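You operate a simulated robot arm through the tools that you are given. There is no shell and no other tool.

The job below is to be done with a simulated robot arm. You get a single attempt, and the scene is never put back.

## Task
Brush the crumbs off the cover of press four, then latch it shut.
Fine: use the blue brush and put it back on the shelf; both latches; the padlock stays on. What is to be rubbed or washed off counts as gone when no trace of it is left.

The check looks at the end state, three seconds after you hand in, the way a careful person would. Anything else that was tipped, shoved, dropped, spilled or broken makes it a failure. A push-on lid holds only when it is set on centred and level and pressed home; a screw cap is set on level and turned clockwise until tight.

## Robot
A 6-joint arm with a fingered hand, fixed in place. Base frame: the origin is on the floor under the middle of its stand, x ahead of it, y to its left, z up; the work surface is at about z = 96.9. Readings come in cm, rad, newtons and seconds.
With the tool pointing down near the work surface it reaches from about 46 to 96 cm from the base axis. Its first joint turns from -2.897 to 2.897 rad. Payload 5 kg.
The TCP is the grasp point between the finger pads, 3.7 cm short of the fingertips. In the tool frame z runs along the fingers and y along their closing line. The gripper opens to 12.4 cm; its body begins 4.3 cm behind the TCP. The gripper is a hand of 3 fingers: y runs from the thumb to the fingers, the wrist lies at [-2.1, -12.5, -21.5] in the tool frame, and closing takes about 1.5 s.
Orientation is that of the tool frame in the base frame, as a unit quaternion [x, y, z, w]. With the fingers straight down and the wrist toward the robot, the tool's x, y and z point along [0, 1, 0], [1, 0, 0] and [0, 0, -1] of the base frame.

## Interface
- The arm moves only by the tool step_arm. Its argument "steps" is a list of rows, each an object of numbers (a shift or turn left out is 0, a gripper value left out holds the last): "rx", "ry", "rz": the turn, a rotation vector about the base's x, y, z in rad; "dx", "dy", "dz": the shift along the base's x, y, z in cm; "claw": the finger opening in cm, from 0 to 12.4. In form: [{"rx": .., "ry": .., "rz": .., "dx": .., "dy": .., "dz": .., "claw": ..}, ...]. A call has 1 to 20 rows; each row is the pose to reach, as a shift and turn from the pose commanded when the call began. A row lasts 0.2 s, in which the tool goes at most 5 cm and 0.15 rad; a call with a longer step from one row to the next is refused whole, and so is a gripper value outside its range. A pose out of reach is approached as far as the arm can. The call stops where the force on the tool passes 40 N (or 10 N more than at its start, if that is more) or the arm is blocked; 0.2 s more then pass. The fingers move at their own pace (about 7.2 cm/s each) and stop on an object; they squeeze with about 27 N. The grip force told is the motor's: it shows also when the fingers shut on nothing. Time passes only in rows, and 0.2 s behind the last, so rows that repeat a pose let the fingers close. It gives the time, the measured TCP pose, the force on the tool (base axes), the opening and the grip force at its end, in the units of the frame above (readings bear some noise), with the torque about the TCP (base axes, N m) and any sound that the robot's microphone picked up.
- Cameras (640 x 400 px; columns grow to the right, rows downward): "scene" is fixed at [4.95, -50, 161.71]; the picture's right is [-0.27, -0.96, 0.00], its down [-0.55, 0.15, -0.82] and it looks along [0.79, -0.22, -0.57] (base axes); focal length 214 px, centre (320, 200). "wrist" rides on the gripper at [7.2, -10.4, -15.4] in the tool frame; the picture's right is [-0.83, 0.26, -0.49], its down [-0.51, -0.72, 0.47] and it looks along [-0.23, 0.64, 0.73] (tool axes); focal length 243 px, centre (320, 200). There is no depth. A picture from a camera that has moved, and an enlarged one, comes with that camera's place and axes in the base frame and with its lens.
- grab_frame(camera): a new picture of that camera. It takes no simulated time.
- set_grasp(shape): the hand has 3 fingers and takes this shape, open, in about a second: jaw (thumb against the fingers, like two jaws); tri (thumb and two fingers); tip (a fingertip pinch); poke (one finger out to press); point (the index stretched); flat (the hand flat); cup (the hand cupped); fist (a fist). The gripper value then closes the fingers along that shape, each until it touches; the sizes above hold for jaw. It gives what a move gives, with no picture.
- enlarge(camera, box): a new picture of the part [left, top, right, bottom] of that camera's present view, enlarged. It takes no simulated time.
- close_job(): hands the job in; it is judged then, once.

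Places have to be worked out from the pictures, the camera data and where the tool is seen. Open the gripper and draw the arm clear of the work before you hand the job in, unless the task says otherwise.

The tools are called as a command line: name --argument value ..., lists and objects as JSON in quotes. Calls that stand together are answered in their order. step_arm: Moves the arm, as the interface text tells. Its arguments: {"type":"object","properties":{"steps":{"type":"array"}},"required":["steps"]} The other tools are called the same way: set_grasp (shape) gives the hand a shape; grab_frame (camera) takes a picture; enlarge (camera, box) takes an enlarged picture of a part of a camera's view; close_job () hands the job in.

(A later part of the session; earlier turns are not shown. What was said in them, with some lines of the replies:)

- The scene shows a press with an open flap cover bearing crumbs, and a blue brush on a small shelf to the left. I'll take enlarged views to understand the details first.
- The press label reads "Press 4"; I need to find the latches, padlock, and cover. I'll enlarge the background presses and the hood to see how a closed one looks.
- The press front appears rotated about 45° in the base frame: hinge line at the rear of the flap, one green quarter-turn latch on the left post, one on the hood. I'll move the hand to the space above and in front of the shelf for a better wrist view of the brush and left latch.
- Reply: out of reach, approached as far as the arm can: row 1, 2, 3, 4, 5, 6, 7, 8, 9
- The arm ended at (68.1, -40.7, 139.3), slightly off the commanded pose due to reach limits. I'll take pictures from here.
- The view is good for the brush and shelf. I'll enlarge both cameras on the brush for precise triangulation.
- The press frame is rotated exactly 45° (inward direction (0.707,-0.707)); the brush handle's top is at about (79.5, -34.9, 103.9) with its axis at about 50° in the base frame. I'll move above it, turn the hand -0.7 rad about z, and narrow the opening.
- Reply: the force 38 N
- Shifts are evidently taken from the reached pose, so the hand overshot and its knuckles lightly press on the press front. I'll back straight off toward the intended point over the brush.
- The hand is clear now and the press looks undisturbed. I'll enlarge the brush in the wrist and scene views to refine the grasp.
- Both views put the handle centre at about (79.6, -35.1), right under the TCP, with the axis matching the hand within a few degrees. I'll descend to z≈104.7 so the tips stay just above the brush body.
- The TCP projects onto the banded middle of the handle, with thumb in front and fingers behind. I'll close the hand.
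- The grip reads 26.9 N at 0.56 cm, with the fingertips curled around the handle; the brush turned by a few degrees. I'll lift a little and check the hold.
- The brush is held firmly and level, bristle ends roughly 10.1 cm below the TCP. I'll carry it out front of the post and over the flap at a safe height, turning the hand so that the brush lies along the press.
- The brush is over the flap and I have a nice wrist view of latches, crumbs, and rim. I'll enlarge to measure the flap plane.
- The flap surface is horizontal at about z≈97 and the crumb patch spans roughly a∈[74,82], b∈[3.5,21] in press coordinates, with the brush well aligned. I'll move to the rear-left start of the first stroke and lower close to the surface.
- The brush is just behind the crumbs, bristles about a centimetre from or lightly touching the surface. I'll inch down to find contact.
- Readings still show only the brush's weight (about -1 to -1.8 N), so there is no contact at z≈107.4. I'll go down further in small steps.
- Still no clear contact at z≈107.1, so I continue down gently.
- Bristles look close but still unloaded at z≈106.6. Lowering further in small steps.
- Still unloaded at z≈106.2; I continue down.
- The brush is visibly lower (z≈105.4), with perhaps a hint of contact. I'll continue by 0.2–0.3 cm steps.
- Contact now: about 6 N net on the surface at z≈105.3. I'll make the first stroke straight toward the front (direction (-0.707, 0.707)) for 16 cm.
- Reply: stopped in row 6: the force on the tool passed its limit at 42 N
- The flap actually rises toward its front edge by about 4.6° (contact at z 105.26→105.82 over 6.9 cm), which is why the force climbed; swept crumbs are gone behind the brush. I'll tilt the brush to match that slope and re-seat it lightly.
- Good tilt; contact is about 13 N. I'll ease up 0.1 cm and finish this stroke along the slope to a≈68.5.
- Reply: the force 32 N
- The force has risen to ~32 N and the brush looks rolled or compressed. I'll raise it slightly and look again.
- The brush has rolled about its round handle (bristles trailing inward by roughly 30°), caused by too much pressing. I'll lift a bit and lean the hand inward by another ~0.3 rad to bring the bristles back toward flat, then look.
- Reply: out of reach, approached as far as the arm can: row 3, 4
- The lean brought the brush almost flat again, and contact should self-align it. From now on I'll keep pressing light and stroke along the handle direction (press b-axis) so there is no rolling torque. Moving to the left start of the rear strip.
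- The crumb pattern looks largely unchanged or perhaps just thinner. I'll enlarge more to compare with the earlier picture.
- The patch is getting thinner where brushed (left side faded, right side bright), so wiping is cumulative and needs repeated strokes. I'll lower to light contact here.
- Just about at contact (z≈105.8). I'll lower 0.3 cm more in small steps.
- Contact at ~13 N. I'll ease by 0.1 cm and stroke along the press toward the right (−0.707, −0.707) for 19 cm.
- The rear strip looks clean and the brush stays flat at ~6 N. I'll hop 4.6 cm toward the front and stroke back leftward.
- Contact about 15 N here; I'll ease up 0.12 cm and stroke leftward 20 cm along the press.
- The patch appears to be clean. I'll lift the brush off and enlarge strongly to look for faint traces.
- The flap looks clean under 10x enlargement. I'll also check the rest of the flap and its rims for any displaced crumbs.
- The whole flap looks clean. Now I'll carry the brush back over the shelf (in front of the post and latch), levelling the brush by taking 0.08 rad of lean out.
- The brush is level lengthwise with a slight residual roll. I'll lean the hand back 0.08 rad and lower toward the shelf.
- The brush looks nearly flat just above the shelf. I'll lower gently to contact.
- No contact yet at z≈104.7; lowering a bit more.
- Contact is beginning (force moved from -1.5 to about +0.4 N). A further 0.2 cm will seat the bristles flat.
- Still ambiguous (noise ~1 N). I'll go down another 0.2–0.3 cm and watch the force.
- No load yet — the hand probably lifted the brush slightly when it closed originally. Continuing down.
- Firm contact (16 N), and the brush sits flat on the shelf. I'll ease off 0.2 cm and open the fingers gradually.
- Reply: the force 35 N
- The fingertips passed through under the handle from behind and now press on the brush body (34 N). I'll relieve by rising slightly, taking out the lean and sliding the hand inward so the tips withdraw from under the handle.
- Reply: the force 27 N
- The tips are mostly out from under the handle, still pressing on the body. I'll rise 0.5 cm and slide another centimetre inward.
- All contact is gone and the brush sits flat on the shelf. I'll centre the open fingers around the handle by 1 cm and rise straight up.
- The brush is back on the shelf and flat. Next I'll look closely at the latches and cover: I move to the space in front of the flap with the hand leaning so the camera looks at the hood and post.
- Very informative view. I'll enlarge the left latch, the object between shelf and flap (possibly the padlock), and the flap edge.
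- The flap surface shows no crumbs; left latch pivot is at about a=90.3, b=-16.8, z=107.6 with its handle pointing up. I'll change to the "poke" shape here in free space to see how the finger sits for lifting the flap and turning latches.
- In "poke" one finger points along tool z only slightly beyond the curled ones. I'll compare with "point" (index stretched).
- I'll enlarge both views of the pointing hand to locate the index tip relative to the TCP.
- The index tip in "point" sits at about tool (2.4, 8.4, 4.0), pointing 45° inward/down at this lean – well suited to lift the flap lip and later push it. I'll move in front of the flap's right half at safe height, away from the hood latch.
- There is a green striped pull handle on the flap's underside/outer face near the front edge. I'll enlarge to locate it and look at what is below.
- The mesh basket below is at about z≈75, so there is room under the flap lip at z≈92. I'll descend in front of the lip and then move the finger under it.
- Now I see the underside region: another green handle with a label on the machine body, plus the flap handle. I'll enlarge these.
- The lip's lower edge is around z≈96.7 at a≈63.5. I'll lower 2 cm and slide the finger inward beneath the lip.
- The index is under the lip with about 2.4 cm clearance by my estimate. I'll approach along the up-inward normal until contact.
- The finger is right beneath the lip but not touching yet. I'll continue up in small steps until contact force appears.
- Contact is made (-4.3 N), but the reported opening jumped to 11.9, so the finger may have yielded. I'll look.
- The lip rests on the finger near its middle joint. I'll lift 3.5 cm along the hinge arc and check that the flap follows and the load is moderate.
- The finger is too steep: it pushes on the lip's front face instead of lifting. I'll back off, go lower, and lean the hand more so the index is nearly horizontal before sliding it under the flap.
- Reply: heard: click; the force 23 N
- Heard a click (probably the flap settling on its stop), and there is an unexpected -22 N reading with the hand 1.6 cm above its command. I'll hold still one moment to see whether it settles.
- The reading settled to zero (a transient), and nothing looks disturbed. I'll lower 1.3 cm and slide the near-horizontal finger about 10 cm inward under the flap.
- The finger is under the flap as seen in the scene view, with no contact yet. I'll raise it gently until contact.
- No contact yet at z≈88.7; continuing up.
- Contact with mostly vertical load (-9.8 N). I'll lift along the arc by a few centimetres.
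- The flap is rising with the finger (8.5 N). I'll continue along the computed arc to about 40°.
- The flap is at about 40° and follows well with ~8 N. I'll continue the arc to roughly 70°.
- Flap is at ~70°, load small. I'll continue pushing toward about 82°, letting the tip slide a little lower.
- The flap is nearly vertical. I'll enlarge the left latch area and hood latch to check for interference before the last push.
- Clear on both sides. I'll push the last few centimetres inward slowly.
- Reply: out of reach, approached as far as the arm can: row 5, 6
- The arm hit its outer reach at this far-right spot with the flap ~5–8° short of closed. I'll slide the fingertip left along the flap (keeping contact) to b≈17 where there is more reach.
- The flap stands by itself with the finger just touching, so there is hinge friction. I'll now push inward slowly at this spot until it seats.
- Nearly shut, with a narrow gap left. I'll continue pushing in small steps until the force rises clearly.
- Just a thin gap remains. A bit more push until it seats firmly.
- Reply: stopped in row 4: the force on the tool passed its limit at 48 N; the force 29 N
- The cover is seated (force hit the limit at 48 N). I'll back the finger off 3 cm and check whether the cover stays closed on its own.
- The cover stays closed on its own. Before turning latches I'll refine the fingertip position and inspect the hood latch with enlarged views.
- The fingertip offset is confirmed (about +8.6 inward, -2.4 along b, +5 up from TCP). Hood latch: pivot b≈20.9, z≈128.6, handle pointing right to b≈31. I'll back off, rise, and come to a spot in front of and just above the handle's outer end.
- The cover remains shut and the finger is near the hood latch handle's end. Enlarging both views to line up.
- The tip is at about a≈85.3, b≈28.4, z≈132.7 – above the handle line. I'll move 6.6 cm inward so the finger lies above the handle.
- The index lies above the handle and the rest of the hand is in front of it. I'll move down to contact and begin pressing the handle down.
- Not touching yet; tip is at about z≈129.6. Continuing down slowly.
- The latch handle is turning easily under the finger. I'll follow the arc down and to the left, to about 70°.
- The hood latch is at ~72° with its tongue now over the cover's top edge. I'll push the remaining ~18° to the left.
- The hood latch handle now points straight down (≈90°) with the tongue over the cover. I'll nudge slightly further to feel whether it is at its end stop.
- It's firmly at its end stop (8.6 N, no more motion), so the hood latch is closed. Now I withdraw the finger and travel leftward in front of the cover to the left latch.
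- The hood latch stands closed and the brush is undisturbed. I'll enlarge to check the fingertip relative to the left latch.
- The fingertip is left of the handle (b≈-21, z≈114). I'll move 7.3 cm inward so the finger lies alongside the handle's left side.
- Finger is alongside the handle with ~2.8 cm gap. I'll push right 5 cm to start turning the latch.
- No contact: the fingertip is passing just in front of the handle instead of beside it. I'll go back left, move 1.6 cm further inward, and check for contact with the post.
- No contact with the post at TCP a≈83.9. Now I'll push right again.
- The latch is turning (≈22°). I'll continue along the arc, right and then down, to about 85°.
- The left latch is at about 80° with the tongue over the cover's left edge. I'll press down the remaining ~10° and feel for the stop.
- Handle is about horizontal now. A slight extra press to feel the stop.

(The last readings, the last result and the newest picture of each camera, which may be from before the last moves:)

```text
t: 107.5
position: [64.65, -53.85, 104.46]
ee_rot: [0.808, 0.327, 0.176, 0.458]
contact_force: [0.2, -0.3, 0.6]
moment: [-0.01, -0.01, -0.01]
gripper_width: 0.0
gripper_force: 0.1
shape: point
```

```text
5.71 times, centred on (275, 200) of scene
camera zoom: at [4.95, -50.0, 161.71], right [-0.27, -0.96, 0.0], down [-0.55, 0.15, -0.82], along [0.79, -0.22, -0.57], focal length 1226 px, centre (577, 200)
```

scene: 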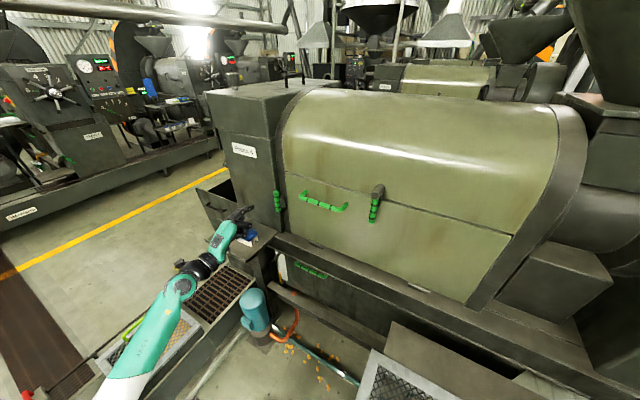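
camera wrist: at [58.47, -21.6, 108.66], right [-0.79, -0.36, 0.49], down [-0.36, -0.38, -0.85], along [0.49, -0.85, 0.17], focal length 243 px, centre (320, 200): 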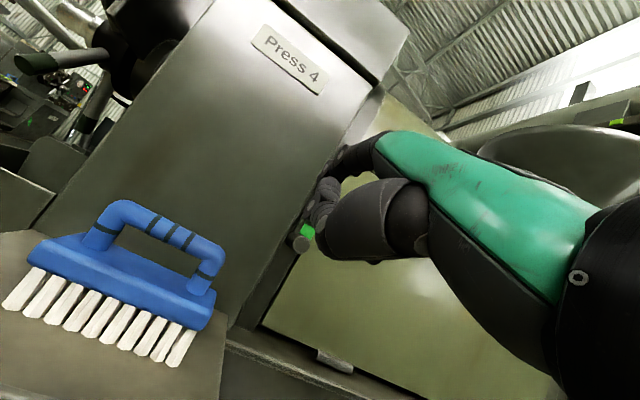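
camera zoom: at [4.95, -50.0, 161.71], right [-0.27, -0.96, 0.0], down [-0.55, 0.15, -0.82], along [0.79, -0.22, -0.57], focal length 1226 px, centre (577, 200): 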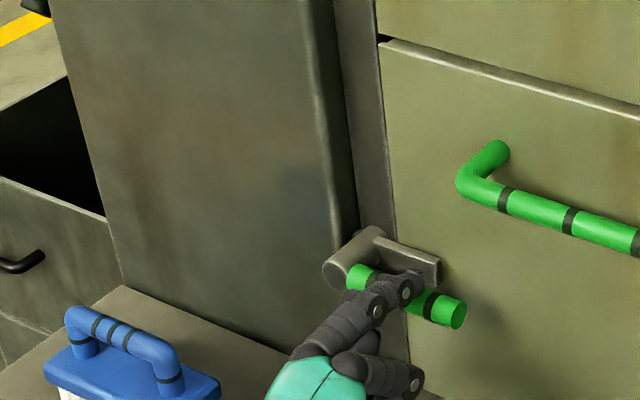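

By projection the handle is now right at horizontal. I'll press 0.4 cm further to confirm the end stop.

step_arm --steps '[{"dz": -0.15}, {"dz": -0.3}, {"dz": -0.4}, {"dz": -0.4}]'

enlarge --camera "scene" --box '[230, 165, 320, 235]'

enlarge --camera "wrist" --box '[220, 100, 400, 280]'

```text
t: 108.5
position: [64.77, -53.86, 104.12]
ee_rot: [0.807, 0.327, 0.177, 0.459]
contact_force: [-0.4, 1.7, 0.6]
moment: [-0.09, -0.15, 0.05]
gripper_width: 0.01
gripper_force: 0.1
shape: point
```

```text
5.71 times, centred on (275, 200) of scene
camera zoom: at [4.95, -50.0, 161.71], right [-0.27, -0.96, 0.0], down [-0.55, 0.15, -0.82], along [0.79, -0.22, -0.57], focal length 1226 px, centre (577, 200)
```

zoom: 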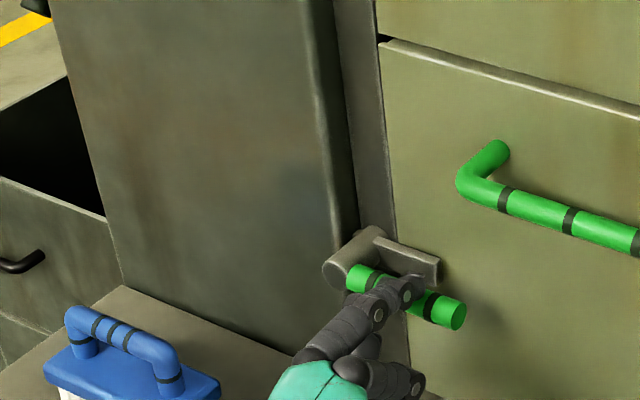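

```text
2.22 times, centred on (310, 190) of wrist
camera zoom: at [57.21, -35.35, 102.94], right [-0.79, -0.36, 0.49], down [-0.36, -0.38, -0.85], along [0.49, -0.85, 0.17], focal length 539 px, centre (342, 222)
```

zoom: 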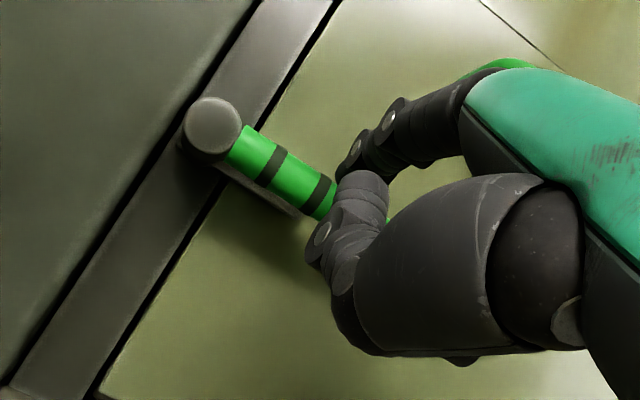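

The handle is at ~90–91° in both views. One more small press to verify the stop via force.

step_arm --steps '[{"dz": -0.2}, {"dz": -0.4}, {"dz": -0.5}, {"dz": -0.5}]'

enlarge --camera "scene" --box '[230, 165, 320, 235]'

```text
t: 109.5
position: [64.69, -53.83, 103.66]
ee_rot: [0.807, 0.326, 0.175, 0.46]
contact_force: [-3.1, 3.6, 5.1]
moment: [-0.27, -0.41, 0.06]
gripper_width: 0.0
gripper_force: 0.1
shape: point
```

```text
5.71 times, centred on (275, 200) of scene
camera zoom: at [4.95, -50.0, 161.71], right [-0.27, -0.96, 0.0], down [-0.55, 0.15, -0.82], along [0.79, -0.22, -0.57], focal length 1226 px, centre (577, 200)
```

zoom: 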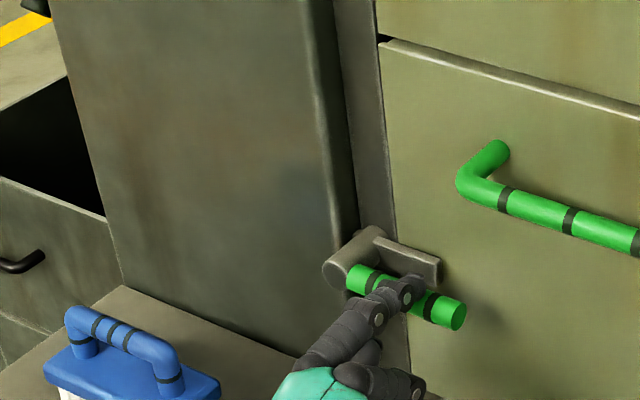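

The left latch is at its stop (force rises, no motion). I'll lift the finger off and withdraw straight back from the press.

step_arm --steps '[{"dz": 0.8}, {"dz": 1.5, "dx": -0.7, "dy": 0.7}, {"dz": 2, "dx": -3.5, "dy": 3.5}, {"dz": 3, "dx": -6.5, "dy": 6.5}, {"dz": 5, "dx": -9.5, "dy": 9.5}, {"dz": 8, "dx": -12, "dy": 12}, {"dz": 11, "dx": -14, "dy": 14}, {"dz": 11, "dx": -14, "dy": 14}]'

grab_frame --camera "scene"

grab_frame --camera "wrist"

```text
t: 111.3
position: [50.59, -39.61, 114.85]
ee_rot: [0.808, 0.327, 0.175, 0.458]
contact_force: [-0.5, -0.3, 0.3]
moment: [0.01, 0.03, 0.0]
gripper_width: 0.0
gripper_force: 0.0
shape: point
```

```text
taken
```

scene: 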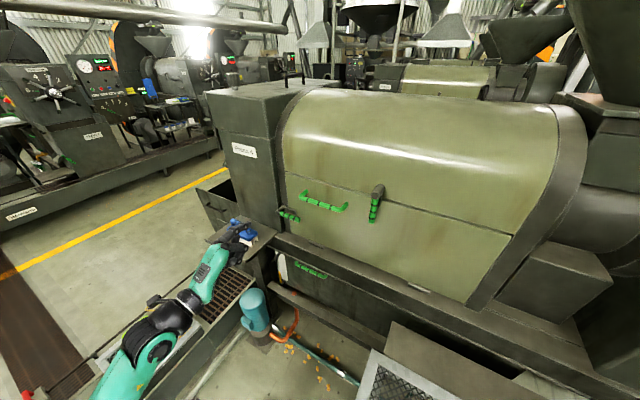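

```text
taken
camera wrist: at [43.16, -21.27, 113.62], right [-0.79, -0.36, 0.49], down [-0.36, -0.38, -0.85], along [0.49, -0.85, 0.17], focal length 243 px, centre (320, 200)
```

wrist: 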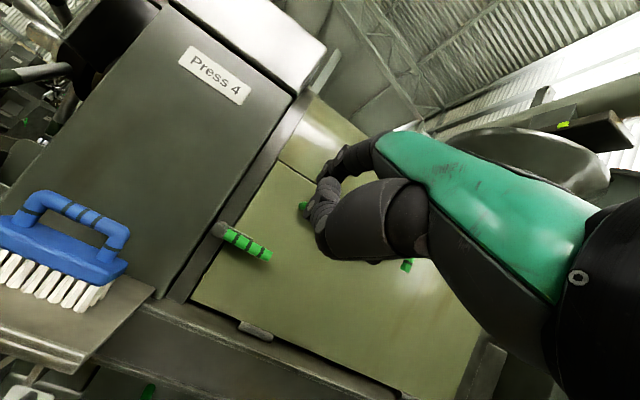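

Both latches look closed and the cover is shut. I'll open the hand into the jaw shape here in free space and check details with enlarged views.

set_grasp --shape "jaw"

enlarge --camera "scene" --box '[260, 160, 400, 260]'

enlarge --camera "scene" --box '[360, 170, 540, 310]'

enlarge --camera "wrist" --box '[0, 160, 320, 360]'

```text
t: 112.2
position: [50.67, -39.68, 114.8]
ee_rot: [0.808, 0.326, 0.175, 0.459]
contact_force: [0.0, 0.3, -0.3]
moment: [-0.02, 0.03, -0.01]
gripper_width: 12.37
gripper_force: 0.1
shape: jaw
```

```text
4.00 times, centred on (330, 210) of scene
camera zoom: at [4.95, -50.0, 161.71], right [-0.27, -0.96, 0.0], down [-0.55, 0.15, -0.82], along [0.79, -0.22, -0.57], focal length 858 px, centre (280, 160)
```

zoom: 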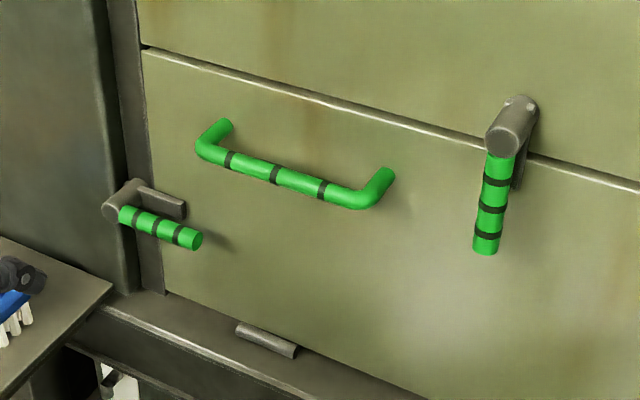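

```text
2.86 times, centred on (450, 240) of scene
camera zoom: at [4.95, -50.0, 161.71], right [-0.27, -0.96, 0.0], down [-0.55, 0.15, -0.82], along [0.79, -0.22, -0.57], focal length 613 px, centre (-51, 86)
```

zoom: 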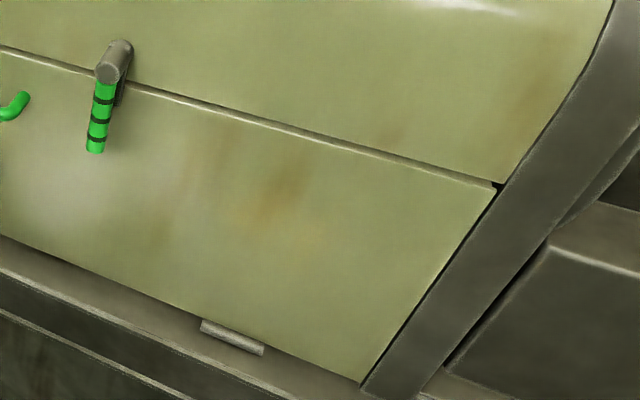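

```text
2.00 times, centred on (160, 260) of wrist
camera zoom: at [43.19, -21.3, 113.59], right [-0.79, -0.36, 0.49], down [-0.36, -0.38, -0.85], along [0.49, -0.85, 0.17], focal length 485 px, centre (640, 80)
```

zoom: 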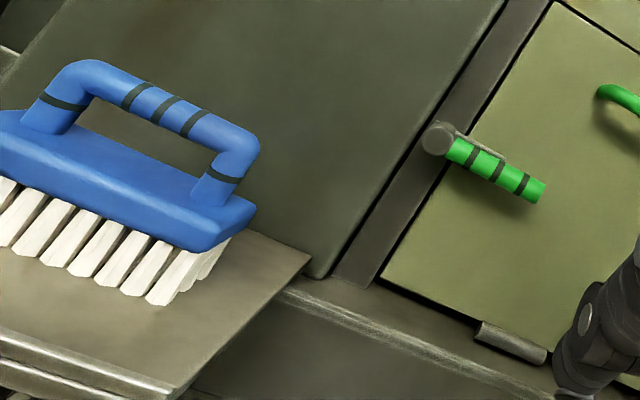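

All is as wanted: cover seam closed, both tongues over the cover, brush flat on the shelf. I'll raise and pull the arm clear of the press.

step_arm --steps '[{"dx": -1, "dy": 1, "dz": 3}, {"dx": -2, "dy": 2, "dz": 6.5}, {"dx": -3, "dy": 3, "dz": 10}, {"dx": -4, "dy": 4, "dz": 13.5}, {"dx": -5, "dy": 5, "dz": 17}, {"dx": -5, "dy": 5, "dz": 20}, {"dx": -5, "dy": 5, "dz": 20}]'

grab_frame --camera "scene"

grab_frame --camera "wrist"

```text
t: 113.8
position: [48.11, -36.88, 133.92]
ee_rot: [0.808, 0.326, 0.176, 0.458]
contact_force: [-0.6, 0.5, 0.8]
moment: [0.02, 0.01, 0.01]
gripper_width: 12.37
gripper_force: 0.0
shape: jaw
out of reach, approached as far as the arm can: row 5, 6, 7
```

```text
taken
```

scene: 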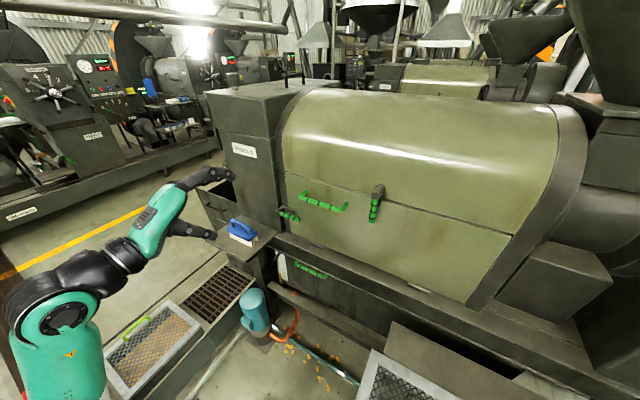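

```text
taken
camera wrist: at [40.59, -18.48, 132.71], right [-0.79, -0.36, 0.49], down [-0.36, -0.38, -0.85], along [0.49, -0.85, 0.17], focal length 243 px, centre (320, 200)
```

wrist: 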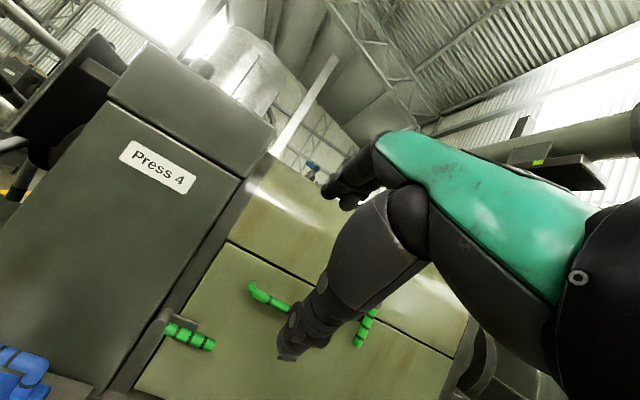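

The arm is clear and the hand open. One last enlarged look at the brush, shelf and drawer area and both latches before handing in.

enlarge --camera "scene" --box '[190, 160, 420, 300]'

enlarge --camera "scene" --box '[220, 250, 480, 400]'

```text
2.78 times, centred on (305, 230) of scene
camera zoom: at [4.95, -50.0, 161.71], right [-0.27, -0.96, 0.0], down [-0.55, 0.15, -0.82], along [0.79, -0.22, -0.57], focal length 597 px, centre (362, 116)
```

zoom: 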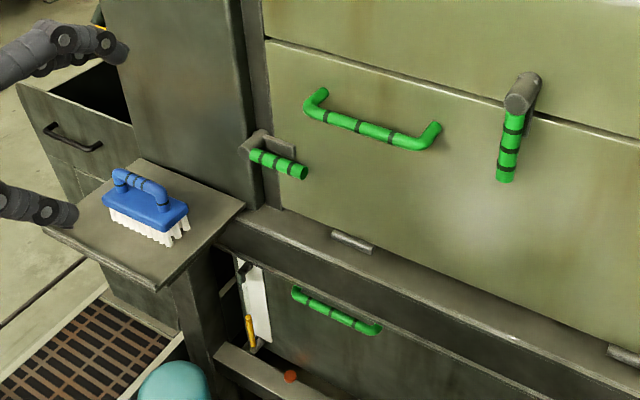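

```text
2.46 times, centred on (350, 325) of scene
camera zoom: at [4.95, -50.0, 161.71], right [-0.27, -0.96, 0.0], down [-0.55, 0.15, -0.82], along [0.79, -0.22, -0.57], focal length 528 px, centre (246, -108)
```

zoom: 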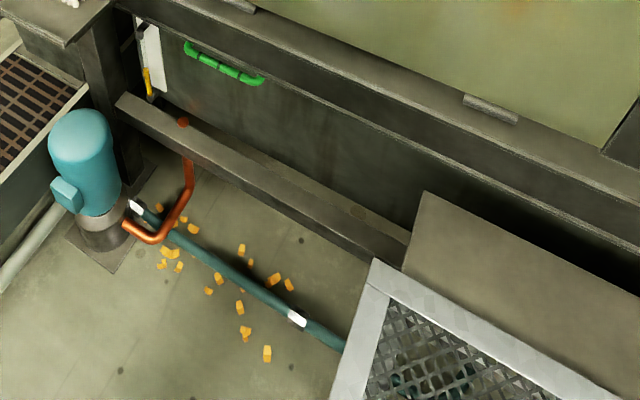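

The cover is brushed clean and shut, both latches are at their end stops, and the brush is back on the shelf. Nothing else looks disturbed, though I never saw the padlock in any view, and the arm is open and clear. I'm handing in.

close_job

```text
The job is handed in.
```

The job is handed in. Press four's cover is brushed clean and shut, and both latches are closed. I don't have the check's result.

- **Crumbs:** I used the blue brush. At 10x enlargement, before I closed the cover, no crumbs were visible on it.
- **Brush:** It is back on the shelf, bristles down and lying flat.
- **Cover and latches:** The cover is pressed home. I turned the hood latch and the left latch until each reached its stop, and both now overlap the cover's edge.
- **Padlock:** I never saw a padlock in any camera view, so I can't confirm it is still on. I touched nothing that looked like one.
- **Accidental contact:** Early on, the hand pressed the front of the press post with about 37 N, and I backed it off straight away. I also heard a click while repositioning under the open cover, probably the cover dropping back onto its rest. I saw no damage or movement from either.

The hand is open and the arm is clear of the press.
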